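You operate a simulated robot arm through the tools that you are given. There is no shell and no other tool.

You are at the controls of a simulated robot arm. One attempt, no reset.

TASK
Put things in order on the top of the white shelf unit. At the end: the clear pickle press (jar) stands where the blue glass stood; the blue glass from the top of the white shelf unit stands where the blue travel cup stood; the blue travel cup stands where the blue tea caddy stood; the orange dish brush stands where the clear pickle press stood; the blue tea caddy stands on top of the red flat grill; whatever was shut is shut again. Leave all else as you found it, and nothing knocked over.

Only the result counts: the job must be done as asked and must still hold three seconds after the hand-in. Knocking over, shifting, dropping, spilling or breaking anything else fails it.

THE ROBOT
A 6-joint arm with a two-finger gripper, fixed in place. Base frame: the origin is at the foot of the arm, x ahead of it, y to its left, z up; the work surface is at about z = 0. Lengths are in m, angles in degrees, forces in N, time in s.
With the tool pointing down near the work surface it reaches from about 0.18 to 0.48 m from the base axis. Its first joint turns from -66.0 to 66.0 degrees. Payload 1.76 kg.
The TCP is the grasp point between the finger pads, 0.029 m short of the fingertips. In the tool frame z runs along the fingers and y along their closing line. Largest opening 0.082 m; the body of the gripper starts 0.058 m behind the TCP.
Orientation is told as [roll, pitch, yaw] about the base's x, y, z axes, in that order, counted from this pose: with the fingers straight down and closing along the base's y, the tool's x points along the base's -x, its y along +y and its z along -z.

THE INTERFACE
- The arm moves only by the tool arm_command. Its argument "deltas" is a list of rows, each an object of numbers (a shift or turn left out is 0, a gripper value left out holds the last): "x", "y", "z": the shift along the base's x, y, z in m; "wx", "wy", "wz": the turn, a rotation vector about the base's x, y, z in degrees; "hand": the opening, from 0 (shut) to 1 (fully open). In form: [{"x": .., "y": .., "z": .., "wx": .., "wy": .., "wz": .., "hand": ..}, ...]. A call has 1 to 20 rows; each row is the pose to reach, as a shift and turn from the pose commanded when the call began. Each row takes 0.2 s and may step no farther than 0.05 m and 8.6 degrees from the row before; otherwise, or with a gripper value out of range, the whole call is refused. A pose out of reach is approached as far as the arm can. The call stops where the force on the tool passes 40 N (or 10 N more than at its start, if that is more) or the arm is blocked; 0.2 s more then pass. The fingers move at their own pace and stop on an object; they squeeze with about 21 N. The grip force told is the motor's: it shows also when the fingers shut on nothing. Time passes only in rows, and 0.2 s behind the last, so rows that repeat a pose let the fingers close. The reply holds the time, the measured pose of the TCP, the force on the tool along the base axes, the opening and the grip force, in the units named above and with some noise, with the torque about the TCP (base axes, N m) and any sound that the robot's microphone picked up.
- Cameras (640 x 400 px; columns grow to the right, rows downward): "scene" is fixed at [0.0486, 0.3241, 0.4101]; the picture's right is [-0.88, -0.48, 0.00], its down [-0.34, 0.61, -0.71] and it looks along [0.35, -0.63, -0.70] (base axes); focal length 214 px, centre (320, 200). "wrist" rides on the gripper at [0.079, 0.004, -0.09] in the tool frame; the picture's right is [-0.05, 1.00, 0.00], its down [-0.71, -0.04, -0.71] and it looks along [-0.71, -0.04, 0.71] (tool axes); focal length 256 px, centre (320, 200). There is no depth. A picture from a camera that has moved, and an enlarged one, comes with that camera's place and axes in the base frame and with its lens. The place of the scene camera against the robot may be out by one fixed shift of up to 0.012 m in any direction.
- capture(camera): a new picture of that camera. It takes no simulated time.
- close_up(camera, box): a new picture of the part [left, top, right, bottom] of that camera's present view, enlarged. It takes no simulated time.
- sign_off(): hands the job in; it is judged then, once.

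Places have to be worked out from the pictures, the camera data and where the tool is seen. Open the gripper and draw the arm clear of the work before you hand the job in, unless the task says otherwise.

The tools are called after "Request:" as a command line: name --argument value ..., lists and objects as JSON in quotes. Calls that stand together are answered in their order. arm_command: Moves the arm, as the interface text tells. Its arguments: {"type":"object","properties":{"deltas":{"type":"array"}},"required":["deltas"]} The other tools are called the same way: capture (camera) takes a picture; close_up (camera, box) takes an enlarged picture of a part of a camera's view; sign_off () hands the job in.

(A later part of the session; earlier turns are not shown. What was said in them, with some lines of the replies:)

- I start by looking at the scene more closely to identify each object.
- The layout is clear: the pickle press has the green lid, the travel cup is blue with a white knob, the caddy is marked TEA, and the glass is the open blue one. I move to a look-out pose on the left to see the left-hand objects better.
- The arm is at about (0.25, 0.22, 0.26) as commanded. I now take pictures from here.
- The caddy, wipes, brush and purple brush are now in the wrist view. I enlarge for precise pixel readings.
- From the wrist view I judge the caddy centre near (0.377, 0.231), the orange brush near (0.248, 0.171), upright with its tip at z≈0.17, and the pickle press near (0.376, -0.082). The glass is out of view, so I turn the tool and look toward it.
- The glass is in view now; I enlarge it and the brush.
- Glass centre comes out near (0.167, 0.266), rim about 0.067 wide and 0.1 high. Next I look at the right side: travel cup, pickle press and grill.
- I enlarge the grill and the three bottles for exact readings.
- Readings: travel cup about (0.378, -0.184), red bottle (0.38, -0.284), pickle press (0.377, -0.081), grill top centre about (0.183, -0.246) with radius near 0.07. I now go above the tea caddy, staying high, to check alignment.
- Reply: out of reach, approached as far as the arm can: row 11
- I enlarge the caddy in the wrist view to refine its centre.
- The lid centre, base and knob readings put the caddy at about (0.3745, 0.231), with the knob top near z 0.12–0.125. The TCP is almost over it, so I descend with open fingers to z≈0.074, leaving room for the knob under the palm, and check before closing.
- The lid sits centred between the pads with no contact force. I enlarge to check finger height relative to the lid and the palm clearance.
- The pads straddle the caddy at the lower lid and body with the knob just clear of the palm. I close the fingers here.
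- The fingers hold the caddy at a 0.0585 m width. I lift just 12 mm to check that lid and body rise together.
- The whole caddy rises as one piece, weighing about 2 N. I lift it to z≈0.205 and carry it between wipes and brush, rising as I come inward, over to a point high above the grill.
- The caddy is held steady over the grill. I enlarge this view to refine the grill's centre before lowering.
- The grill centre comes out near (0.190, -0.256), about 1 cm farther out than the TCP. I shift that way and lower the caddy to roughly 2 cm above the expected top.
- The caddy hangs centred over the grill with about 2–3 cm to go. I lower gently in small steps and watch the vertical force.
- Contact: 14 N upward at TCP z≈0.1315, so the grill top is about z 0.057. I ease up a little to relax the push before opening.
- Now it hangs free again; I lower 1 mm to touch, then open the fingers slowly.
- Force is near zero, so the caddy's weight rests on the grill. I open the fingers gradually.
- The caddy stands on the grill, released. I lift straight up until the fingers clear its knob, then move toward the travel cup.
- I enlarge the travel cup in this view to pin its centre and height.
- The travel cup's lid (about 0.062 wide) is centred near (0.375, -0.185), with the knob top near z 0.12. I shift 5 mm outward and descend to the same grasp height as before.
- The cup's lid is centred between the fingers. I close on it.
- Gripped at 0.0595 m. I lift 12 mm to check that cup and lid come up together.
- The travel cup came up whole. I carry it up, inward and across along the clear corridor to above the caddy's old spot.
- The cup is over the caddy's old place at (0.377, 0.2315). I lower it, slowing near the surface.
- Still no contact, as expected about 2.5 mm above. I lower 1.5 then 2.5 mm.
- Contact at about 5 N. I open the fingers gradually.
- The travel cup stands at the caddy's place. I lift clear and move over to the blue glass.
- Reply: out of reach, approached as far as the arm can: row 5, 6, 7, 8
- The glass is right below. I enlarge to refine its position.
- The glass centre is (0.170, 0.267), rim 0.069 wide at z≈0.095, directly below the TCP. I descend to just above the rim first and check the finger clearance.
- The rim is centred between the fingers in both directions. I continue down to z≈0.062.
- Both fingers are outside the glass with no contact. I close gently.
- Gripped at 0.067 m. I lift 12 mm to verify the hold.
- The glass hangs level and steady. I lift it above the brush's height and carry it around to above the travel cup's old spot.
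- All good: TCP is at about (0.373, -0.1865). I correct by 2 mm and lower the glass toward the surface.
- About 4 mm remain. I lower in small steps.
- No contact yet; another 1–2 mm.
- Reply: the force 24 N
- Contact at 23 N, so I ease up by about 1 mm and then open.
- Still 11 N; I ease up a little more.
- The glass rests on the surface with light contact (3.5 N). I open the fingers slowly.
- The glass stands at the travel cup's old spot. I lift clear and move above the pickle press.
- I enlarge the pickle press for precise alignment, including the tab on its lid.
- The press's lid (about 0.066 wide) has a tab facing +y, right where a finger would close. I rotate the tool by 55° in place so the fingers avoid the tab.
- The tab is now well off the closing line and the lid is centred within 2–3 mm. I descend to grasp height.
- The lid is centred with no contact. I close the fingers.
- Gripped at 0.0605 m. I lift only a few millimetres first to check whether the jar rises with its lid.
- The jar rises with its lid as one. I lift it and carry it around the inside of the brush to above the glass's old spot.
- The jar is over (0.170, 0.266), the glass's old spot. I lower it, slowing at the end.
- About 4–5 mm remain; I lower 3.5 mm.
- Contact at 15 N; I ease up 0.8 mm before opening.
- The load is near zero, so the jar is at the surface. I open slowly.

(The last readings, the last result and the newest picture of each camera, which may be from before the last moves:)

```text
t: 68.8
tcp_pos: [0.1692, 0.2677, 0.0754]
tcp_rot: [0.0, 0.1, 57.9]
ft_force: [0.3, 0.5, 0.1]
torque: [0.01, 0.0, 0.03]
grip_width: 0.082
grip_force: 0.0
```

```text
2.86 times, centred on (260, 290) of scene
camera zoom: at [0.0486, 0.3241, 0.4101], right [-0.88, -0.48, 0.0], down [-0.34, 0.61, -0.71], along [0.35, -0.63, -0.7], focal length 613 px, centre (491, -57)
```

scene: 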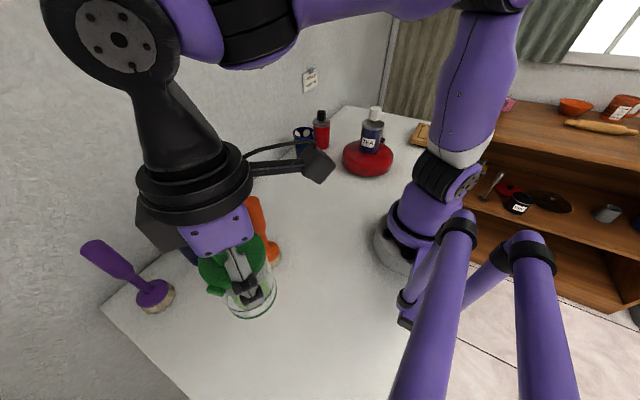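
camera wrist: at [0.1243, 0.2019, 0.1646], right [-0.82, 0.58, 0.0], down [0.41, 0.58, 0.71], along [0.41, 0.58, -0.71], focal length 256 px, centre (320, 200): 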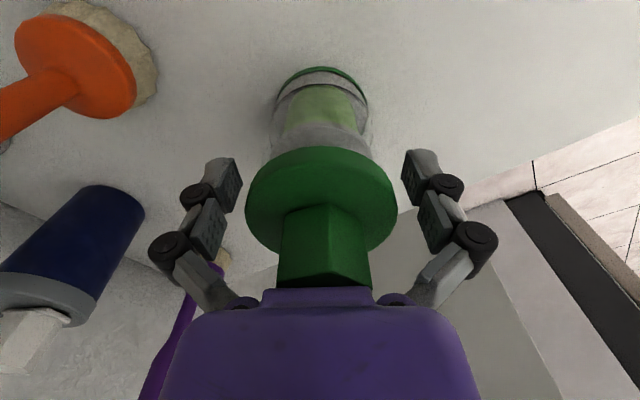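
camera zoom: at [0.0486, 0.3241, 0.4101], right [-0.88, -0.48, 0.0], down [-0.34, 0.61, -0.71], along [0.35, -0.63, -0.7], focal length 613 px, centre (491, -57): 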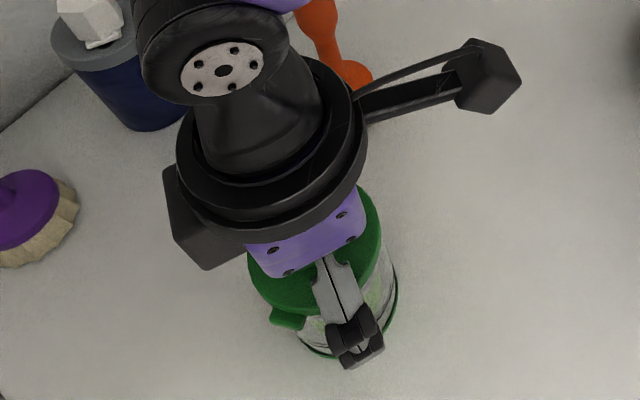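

The pickle press stands at the glass's old spot. I lift up and move above the orange brush.

Request:
arm_command --deltas '[{"z": 0.03}, {"z": 0.065}, {"z": 0.1}, {"z": 0.14}, {"z": 0.175}, {"x": 0.026, "y": -0.032, "z": 0.175, "wz": -7.8}, {"x": 0.052, "y": -0.065, "z": 0.175, "wz": -15.6}, {"x": 0.0786, "y": -0.097, "z": 0.175, "wz": -23.4}, {"x": 0.0786, "y": -0.097, "z": 0.175, "wz": -23.4}]'

Request:
capture --camera "wrist"

Request:
capture --camera "scene"

```text
t: 70.8
tcp_pos: [0.2503, 0.1697, 0.2517]
tcp_rot: [0.0, -0.1, 34.3]
ft_force: [-0.1, -0.2, -0.1]
torque: [-0.03, -0.02, 0.03]
grip_width: 0.0822
grip_force: 0.1
```

```text
taken
camera wrist: at [0.1827, 0.1265, 0.34], right [-0.52, 0.85, 0.0], down [0.6, 0.37, 0.71], along [0.6, 0.37, -0.71], focal length 256 px, centre (320, 200)
```

wrist: 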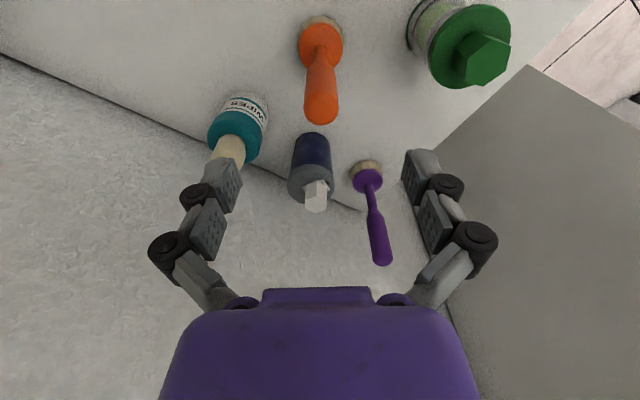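

```text
taken
```

scene: 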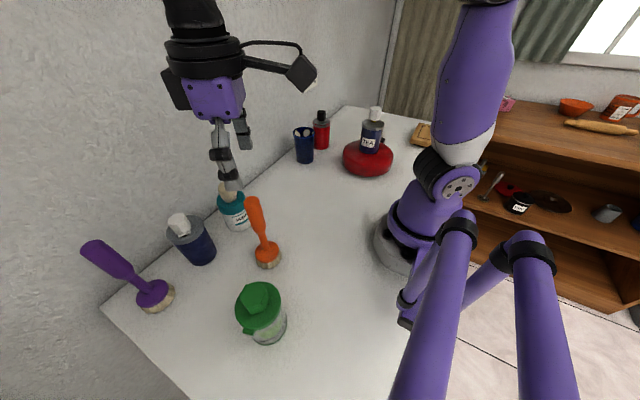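

I enlarge the brush in the wrist view to get its handle axis and top height.

Request:
close_up --camera "wrist" --box '[250, 5, 400, 135]'

Request:
close_up --camera "scene" --box '[220, 180, 320, 350]'

```text
3.08 times, centred on (325, 70) of wrist
camera zoom: at [0.1827, 0.1265, 0.34], right [-0.52, 0.85, 0.0], down [0.6, 0.37, 0.71], along [0.6, 0.37, -0.71], focal length 788 px, centre (305, 600)
```

zoom: 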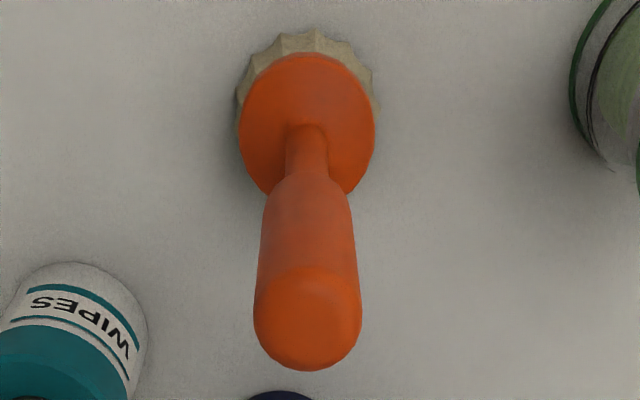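

```text
2.35 times, centred on (270, 265) of scene
camera zoom: at [0.0486, 0.3241, 0.4101], right [-0.88, -0.48, 0.0], down [-0.34, 0.61, -0.71], along [0.35, -0.63, -0.7], focal length 505 px, centre (438, 47)
```

zoom: 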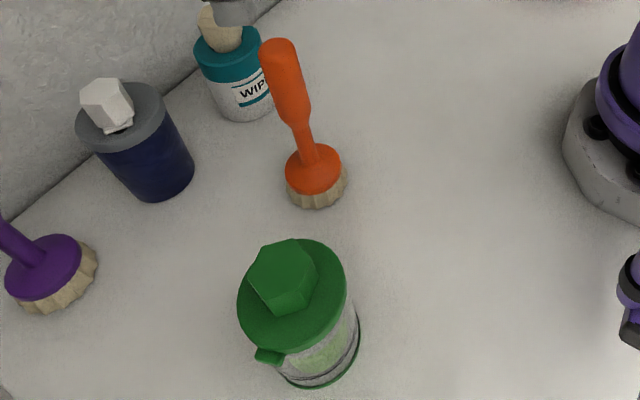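

The brush stands upright directly under the TCP (axis about (0.250, 0.168), top z≈0.174). I descend around the handle and narrow the opening partly to check centring before gripping.

Request:
arm_command --deltas '[{"z": -0.03}, {"z": -0.06}, {"z": -0.085}, {"z": -0.108}, {"z": -0.125}, {"z": -0.125, "hand": 0.8}, {"z": -0.125, "hand": 0.6}, {"z": -0.125, "hand": 0.5}, {"z": -0.125, "hand": 0.5}]'

Request:
capture --camera "wrist"

Request:
close_up --camera "scene" --box '[180, 120, 340, 290]'

```text
t: 72.8
tcp_pos: [0.2477, 0.1707, 0.1268]
tcp_rot: [0.1, 0.1, 34.5]
ft_force: [0.0, -0.1, 0.0]
torque: [0.03, -0.02, 0.02]
grip_width: 0.0412
grip_force: 0.0
```

```text
taken
camera wrist: at [0.1809, 0.1285, 0.216], right [-0.52, 0.85, 0.0], down [0.6, 0.37, 0.71], along [0.6, 0.37, -0.71], focal length 256 px, centre (320, 200)
```

wrist: 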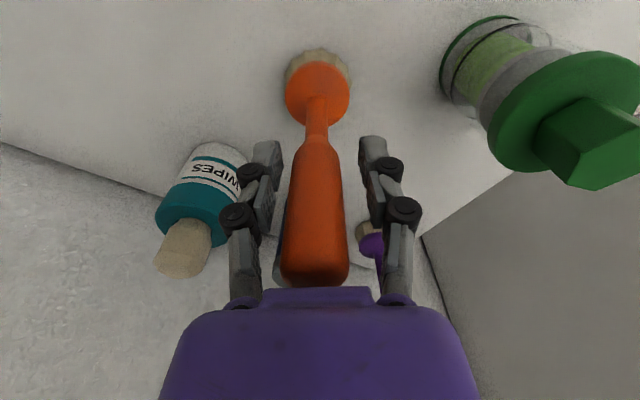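

```text
2.35 times, centred on (260, 205) of scene
camera zoom: at [0.0486, 0.3241, 0.4101], right [-0.88, -0.48, 0.0], down [-0.34, 0.61, -0.71], along [0.35, -0.63, -0.7], focal length 505 px, centre (461, 188)
```

zoom: 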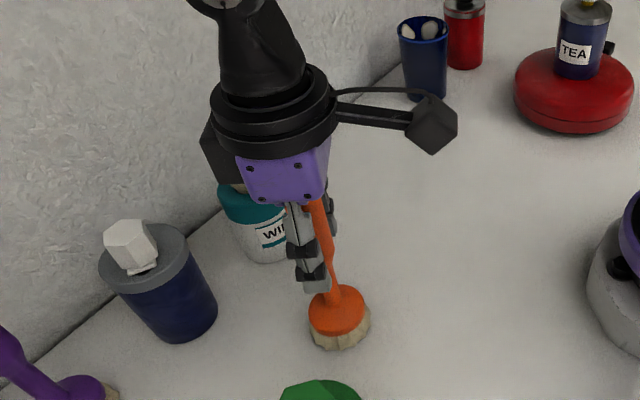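

The handle is centred between the pads within a millimetre. I close on it gently.

Request:
arm_command --deltas '[{"hand": 0.42}, {"hand": 0.36}, {"hand": 0.32}, {"hand": 0.28}, {"hand": 0.2}, {"hand": 0.0}, {"hand": 0.0}]'

Request:
capture --camera "wrist"

```text
t: 74.4
tcp_pos: [0.2473, 0.1696, 0.1264]
tcp_rot: [0.1, 0.1, 34.5]
ft_force: [-1.0, 1.1, -0.1]
torque: [0.01, -0.01, 0.02]
grip_width: 0.0249
grip_force: 20.9
```

```text
taken
camera wrist: at [0.1809, 0.1285, 0.2159], right [-0.52, 0.85, 0.0], down [0.6, 0.37, 0.71], along [0.6, 0.37, -0.71], focal length 256 px, centre (320, 200)
```

wrist: 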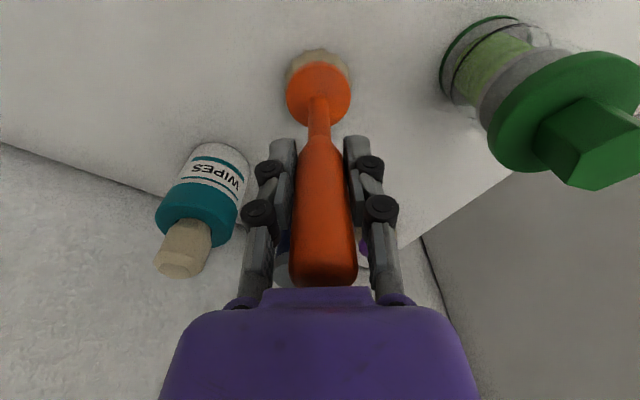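

The handle is gripped at 0.025 m. I lift slightly and check.

Request:
arm_command --deltas '[{"z": 0.005}, {"z": 0.012}, {"z": 0.02}, {"z": 0.02}]'

Request:
capture --camera "wrist"

Request:
close_up --camera "scene" --box '[180, 120, 340, 290]'

```text
t: 75.4
tcp_pos: [0.2471, 0.1696, 0.1465]
tcp_rot: [-0.1, 0.0, 34.5]
ft_force: [0.4, -0.3, -1.1]
torque: [-0.01, 0.04, 0.0]
grip_width: 0.0249
grip_force: 20.8
```

```text
taken
camera wrist: at [0.181, 0.1288, 0.235], right [-0.52, 0.85, 0.0], down [0.6, 0.37, 0.71], along [0.6, 0.37, -0.71], focal length 256 px, centre (320, 200)
```

wrist: 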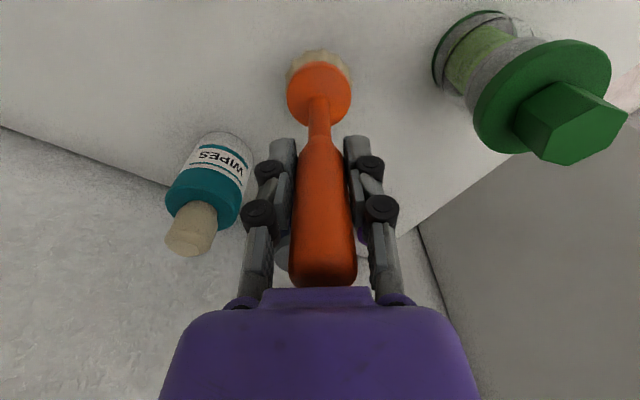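

```text
2.35 times, centred on (260, 205) of scene
camera zoom: at [0.0486, 0.3241, 0.4101], right [-0.88, -0.48, 0.0], down [-0.34, 0.61, -0.71], along [0.35, -0.63, -0.7], focal length 505 px, centre (461, 188)
```

zoom: 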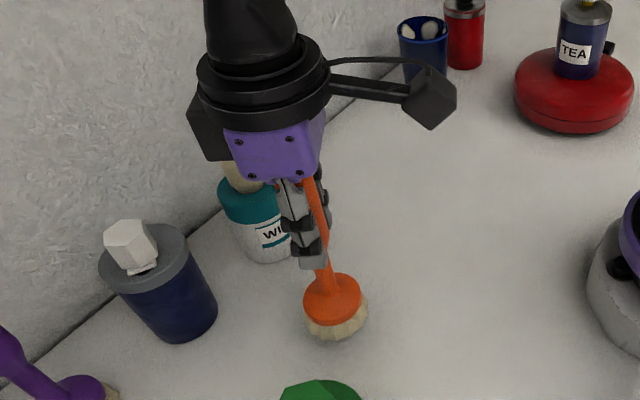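

The brush is held securely. I carry it through the empty inner area to in front of and then over the pickle press's old spot at about (0.3735, -0.0825).

Request:
arm_command --deltas '[{"z": 0.025}, {"z": 0.055}, {"x": 0.005, "y": -0.035, "z": 0.055, "wz": -6}, {"x": 0.01, "y": -0.07, "z": 0.055, "wz": -12}, {"x": 0.015, "y": -0.105, "z": 0.055, "wz": -18}, {"x": 0.02, "y": -0.14, "z": 0.055, "wz": -24}, {"x": 0.02, "y": -0.175, "z": 0.055, "wz": -30}, {"x": 0.025, "y": -0.21, "z": 0.055, "wz": -36}, {"x": 0.035, "y": -0.24, "z": 0.055, "wz": -41}, {"x": 0.06, "y": -0.2525, "z": 0.055, "wz": -44}, {"x": 0.092, "y": -0.2525, "z": 0.055, "wz": -46.4}, {"x": 0.1252, "y": -0.2525, "z": 0.055, "wz": -46.4}, {"x": 0.1252, "y": -0.2525, "z": 0.055, "wz": -46.4}]'

Request:
capture --camera "wrist"

Request:
capture --camera "scene"

```text
t: 78.2
tcp_pos: [0.3738, -0.0826, 0.202]
tcp_rot: [0.1, 0.0, -11.9]
ft_force: [-0.1, -0.1, -0.7]
torque: [0.0, -0.01, 0.0]
grip_width: 0.025
grip_force: 21.2
```

```text
taken
camera wrist: at [0.2982, -0.0616, 0.2916], right [0.26, 0.97, 0.0], down [0.68, -0.18, 0.71], along [0.68, -0.18, -0.71], focal length 256 px, centre (320, 200)
```

wrist: 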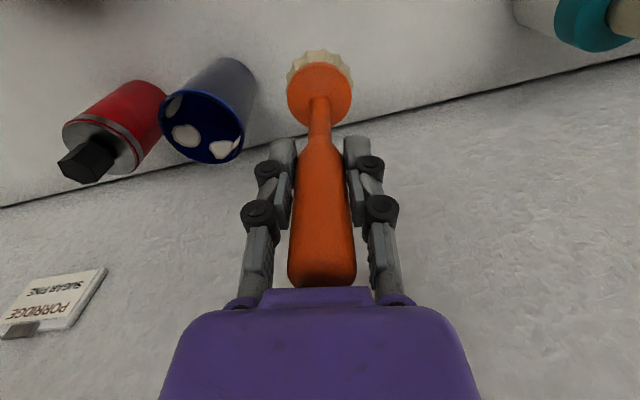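

```text
taken
```

scene: 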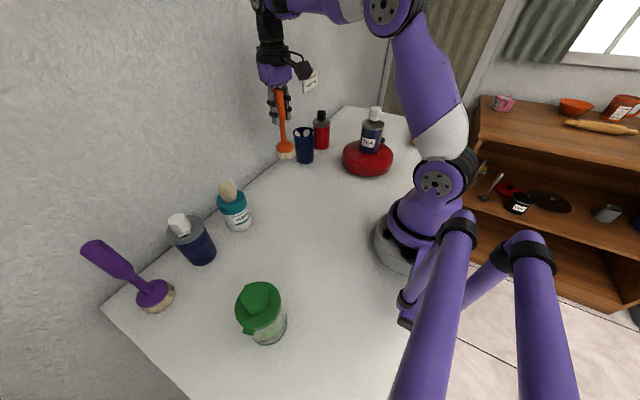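

The brush hangs over the spot at (0.374, -0.082). I lower it toward the surface.

Request:
arm_command --deltas '[{"z": -0.025}, {"z": -0.045}, {"z": -0.06}, {"z": -0.069}, {"z": -0.072}, {"z": -0.072}]'

Request:
close_up --camera "scene" --box '[235, 80, 365, 190]'

```text
t: 79.6
tcp_pos: [0.3735, -0.0823, 0.1298]
tcp_rot: [0.1, 0.0, -11.9]
ft_force: [-0.8, -0.5, -0.6]
torque: [0.0, -0.02, -0.01]
grip_width: 0.0248
grip_force: 21.3
```

```text
3.64 times, centred on (300, 135) of scene
camera zoom: at [0.0486, 0.3241, 0.4101], right [-0.88, -0.48, 0.0], down [-0.34, 0.61, -0.71], along [0.35, -0.63, -0.7], focal length 780 px, centre (393, 436)
```

zoom: 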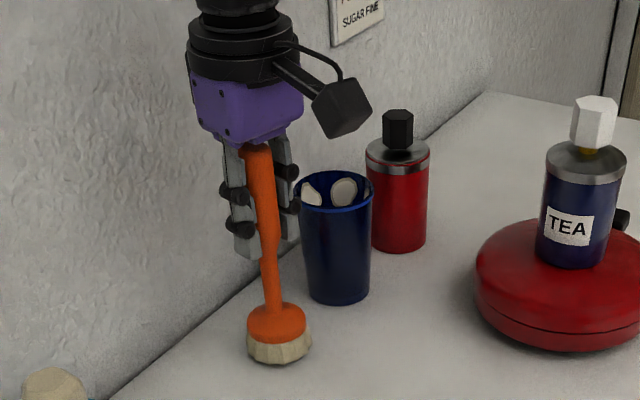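

About 3–4 mm remain; I continue in small steps.

Request:
arm_command --deltas '[{"z": -0.0015}, {"z": -0.003}, {"z": -0.003}]'

```text
t: 80.4
tcp_pos: [0.3731, -0.0827, 0.1274]
tcp_rot: [0.0, 0.0, -12.0]
ft_force: [0.8, 0.2, -2.2]
torque: [0.03, -0.01, 0.0]
grip_width: 0.0249
grip_force: 21.4
```

Request:
arm_command --deltas '[{"z": -0.0006}, {"z": -0.0012}, {"z": -0.0012}]'

```text
t: 81.2
tcp_pos: [0.373, -0.0832, 0.1262]
tcp_rot: [0.0, -0.3, -11.9]
ft_force: [-0.2, -1.4, 15.9]
torque: [-0.02, -0.16, 0.02]
grip_width: 0.0247
grip_force: 21.1
```

Contact at 16 N. I ease up slightly so the brush stands without load.

Request:
arm_command --deltas '[{"z": 0.0008}, {"z": 0.0008}]'

Request:
capture --camera "wrist"

Request:
close_up --camera "scene" --box '[235, 80, 365, 190]'

```text
t: 81.8
tcp_pos: [0.3731, -0.0837, 0.1246]
tcp_rot: [0.0, 0.0, -11.9]
ft_force: [1.8, -2.2, 5.7]
torque: [-0.15, -0.32, -0.04]
grip_width: 0.0244
grip_force: 20.9
```

```text
taken
camera wrist: at [0.2972, -0.0624, 0.2144], right [0.26, 0.97, 0.0], down [0.68, -0.18, 0.71], along [0.68, -0.18, -0.71], focal length 256 px, centre (320, 200)
```

wrist: 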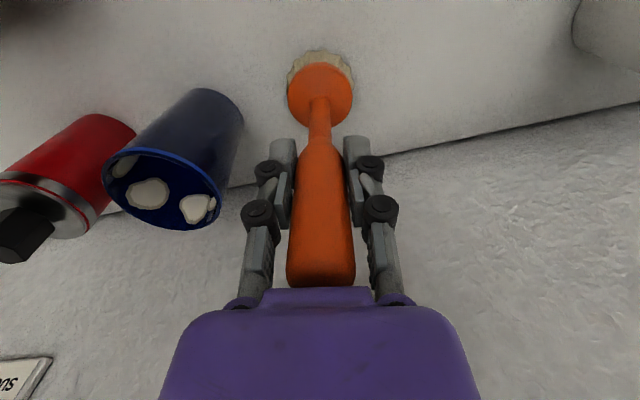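

```text
3.64 times, centred on (300, 135) of scene
camera zoom: at [0.0486, 0.3241, 0.4101], right [-0.88, -0.48, 0.0], down [-0.34, 0.61, -0.71], along [0.35, -0.63, -0.7], focal length 780 px, centre (393, 436)
```

zoom: 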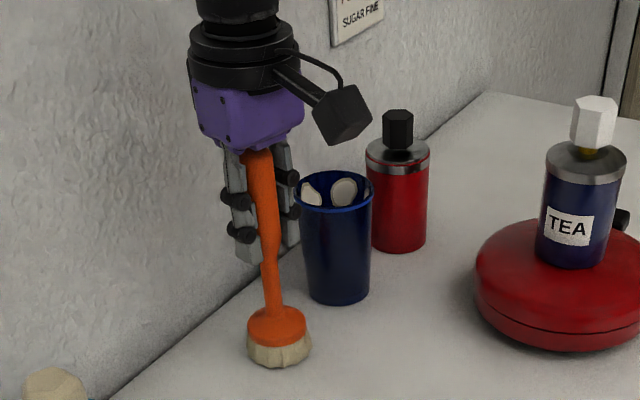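

The brush stands on its bristles with light load. I open slowly and symmetrically.

Request:
arm_command --deltas '[{"hand": 0.31}, {"hand": 0.33}, {"hand": 0.36}, {"hand": 0.42}, {"hand": 0.55}, {"hand": 0.75}, {"hand": 0.75}]'

Request:
capture --camera "wrist"

Request:
close_up --camera "scene" --box '[235, 80, 365, 190]'

```text
t: 83.4
tcp_pos: [0.3737, -0.0824, 0.1251]
tcp_rot: [0.1, 0.0, -11.9]
ft_force: [0.2, 0.2, -0.4]
torque: [-0.01, -0.02, 0.02]
grip_width: 0.0615
grip_force: 0.1
```

```text
taken
camera wrist: at [0.2972, -0.0624, 0.2146], right [0.26, 0.97, 0.0], down [0.68, -0.18, 0.71], along [0.68, -0.18, -0.71], focal length 256 px, centre (320, 200)
```

wrist: 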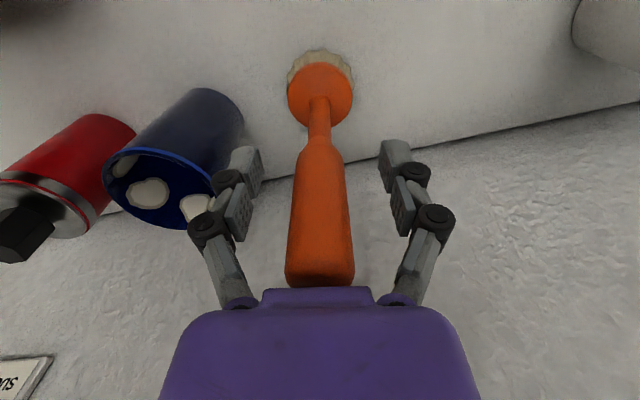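

```text
3.64 times, centred on (300, 135) of scene
camera zoom: at [0.0486, 0.3241, 0.4101], right [-0.88, -0.48, 0.0], down [-0.34, 0.61, -0.71], along [0.35, -0.63, -0.7], focal length 780 px, centre (393, 436)
```

zoom: 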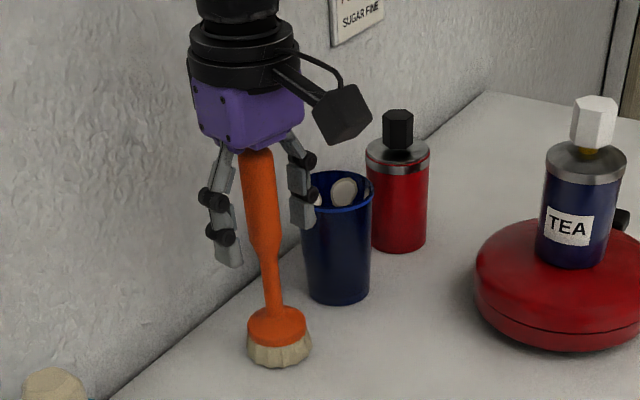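

The brush stands freely. I lift straight up until the fingers clear the handle top, then retract inward to a safe pose and open fully.

Request:
arm_command --deltas '[{"z": 0.025}, {"z": 0.05}, {"z": 0.075}, {"z": 0.1}, {"z": 0.1}]'

Request:
capture --camera "wrist"

```text
t: 84.6
tcp_pos: [0.3739, -0.0832, 0.2245]
tcp_rot: [0.0, 0.0, -11.9]
ft_force: [0.1, -0.3, -0.3]
torque: [-0.03, -0.01, 0.02]
grip_width: 0.0617
grip_force: 0.1
```

```text
taken
camera wrist: at [0.2976, -0.063, 0.3138], right [0.26, 0.97, 0.0], down [0.68, -0.18, 0.71], along [0.68, -0.18, -0.71], focal length 256 px, centre (320, 200)
```

wrist: 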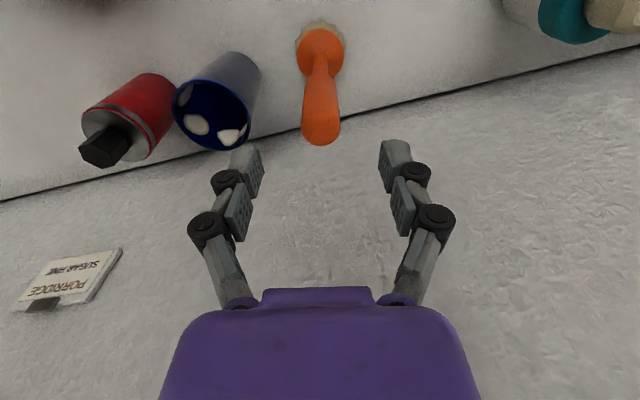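

The fingers are above the handle top by about 2 cm. I retract inward and open the gripper fully.

Request:
arm_command --deltas '[{"x": -0.03, "y": 0.01, "z": 0.01}, {"x": -0.06, "y": 0.03, "z": 0.025, "wz": 3}, {"x": -0.09, "y": 0.06, "z": 0.035, "wz": 6, "hand": 1.0}, {"x": -0.1, "y": 0.085, "z": 0.035, "wz": 9, "hand": 1.0}, {"x": -0.11, "y": 0.11, "z": 0.035, "wz": 12, "hand": 1.0}, {"x": -0.11, "y": 0.11, "z": 0.035, "wz": 12, "hand": 1.0}]'

Request:
capture --camera "wrist"

Request:
capture --camera "scene"

```text
t: 86.0
tcp_pos: [0.2635, 0.0273, 0.2609]
tcp_rot: [0.0, 0.0, 0.2]
ft_force: [-0.1, 0.2, -0.2]
torque: [0.01, 0.01, 0.02]
grip_width: 0.082
grip_force: 0.0
```

```text
taken
camera wrist: at [0.1849, 0.0315, 0.3502], right [0.05, 1.0, 0.0], down [0.71, -0.04, 0.71], along [0.71, -0.04, -0.71], focal length 256 px, centre (320, 200)
```

wrist: 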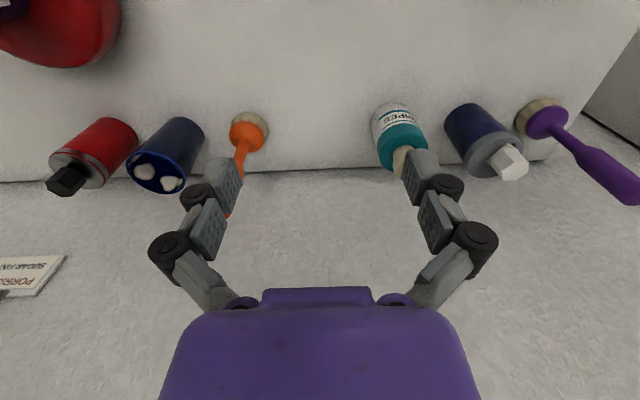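

```text
taken
```

scene: 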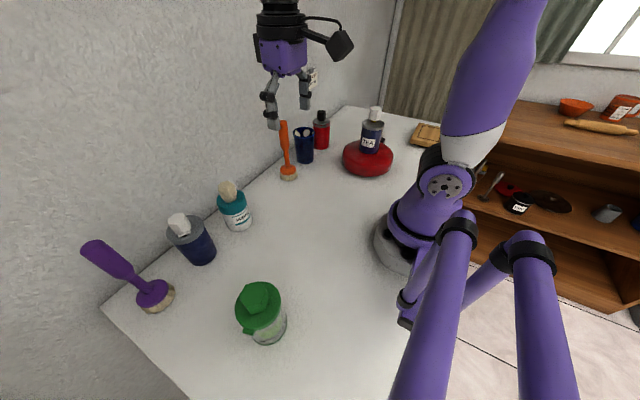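

Everything appears in place. I make close-ups with the same boxes as at the start to compare positions and check nothing else moved.

Request:
close_up --camera "scene" --box '[80, 160, 300, 340]'

Request:
close_up --camera "scene" --box '[250, 80, 450, 200]'

Request:
close_up --camera "scene" --box '[220, 260, 310, 350]'

```text
2.22 times, centred on (190, 250) of scene
camera zoom: at [0.0486, 0.3241, 0.4101], right [-0.88, -0.48, 0.0], down [-0.34, 0.61, -0.71], along [0.35, -0.63, -0.7], focal length 477 px, centre (609, 89)
```

zoom: 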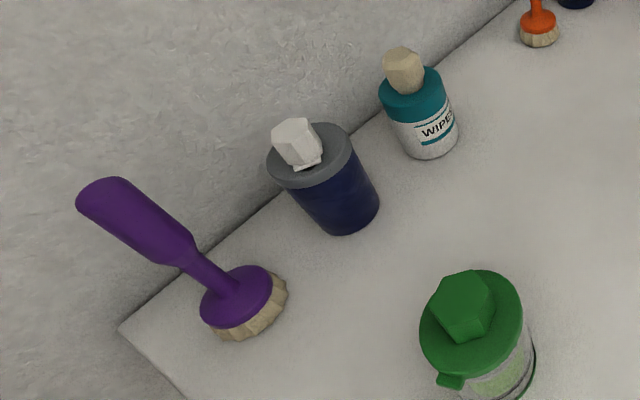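

```text
3.20 times, centred on (350, 140) of scene
camera zoom: at [0.0486, 0.3241, 0.4101], right [-0.88, -0.48, 0.0], down [-0.34, 0.61, -0.71], along [0.35, -0.63, -0.7], focal length 686 px, centre (224, 392)
```

zoom: 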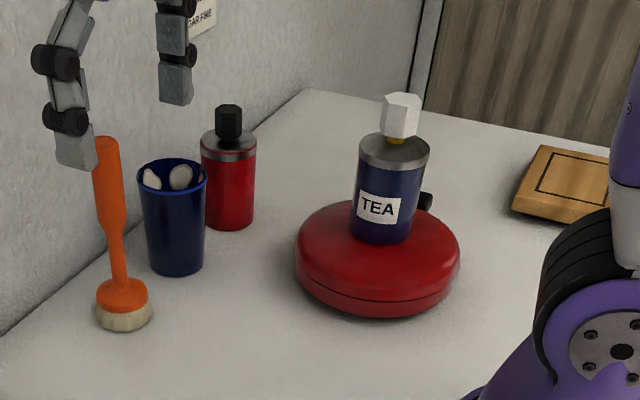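

```text
4.44 times, centred on (265, 305) of scene
camera zoom: at [0.0486, 0.3241, 0.4101], right [-0.88, -0.48, 0.0], down [-0.34, 0.61, -0.71], along [0.35, -0.63, -0.7], focal length 953 px, centre (564, -267)
```

zoom: 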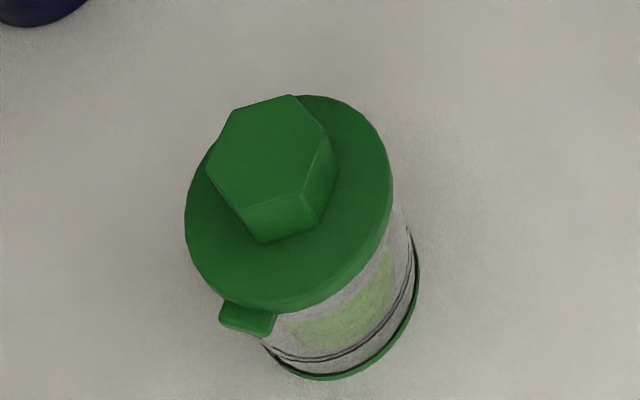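

All five items match their target spots in the before/after close-ups: travel cup at the caddy's place, glass at the cup's, brush at the press's, press at the glass's, and caddy upright on the shut grill. The wipes, purple brush, red bottle and board are unchanged, and the gripper is open and clear, so I hand the job in.

Request:
sign_off

```text
The job is handed in.
```

I've handed the job in. In the last pictures all five items stand where you asked, and nothing was knocked over.

| Item | Now stands |
|---|---|
| Blue tea caddy | on top of the red flat grill, close to its centre |
| Blue travel cup | where the tea caddy stood |
| Blue glass | where the travel cup stood |
| Clear pickle press | where the blue glass stood |
| Orange dish brush | where the pickle press stood |

- **Position:** I compared before and after close-ups. Each item's base lines up with the old one to within a few millimetres, as far as the pictures show.
- **Shut items:** I opened nothing. The grill stayed shut, and the caddy, travel cup and pickle press were each lifted with the lid on.
- **Everything else:** The wipes, purple brush, red bottle and wooden board look unmoved.
- **Arm:** The gripper is fully open and raised clear of everything on the shelf.
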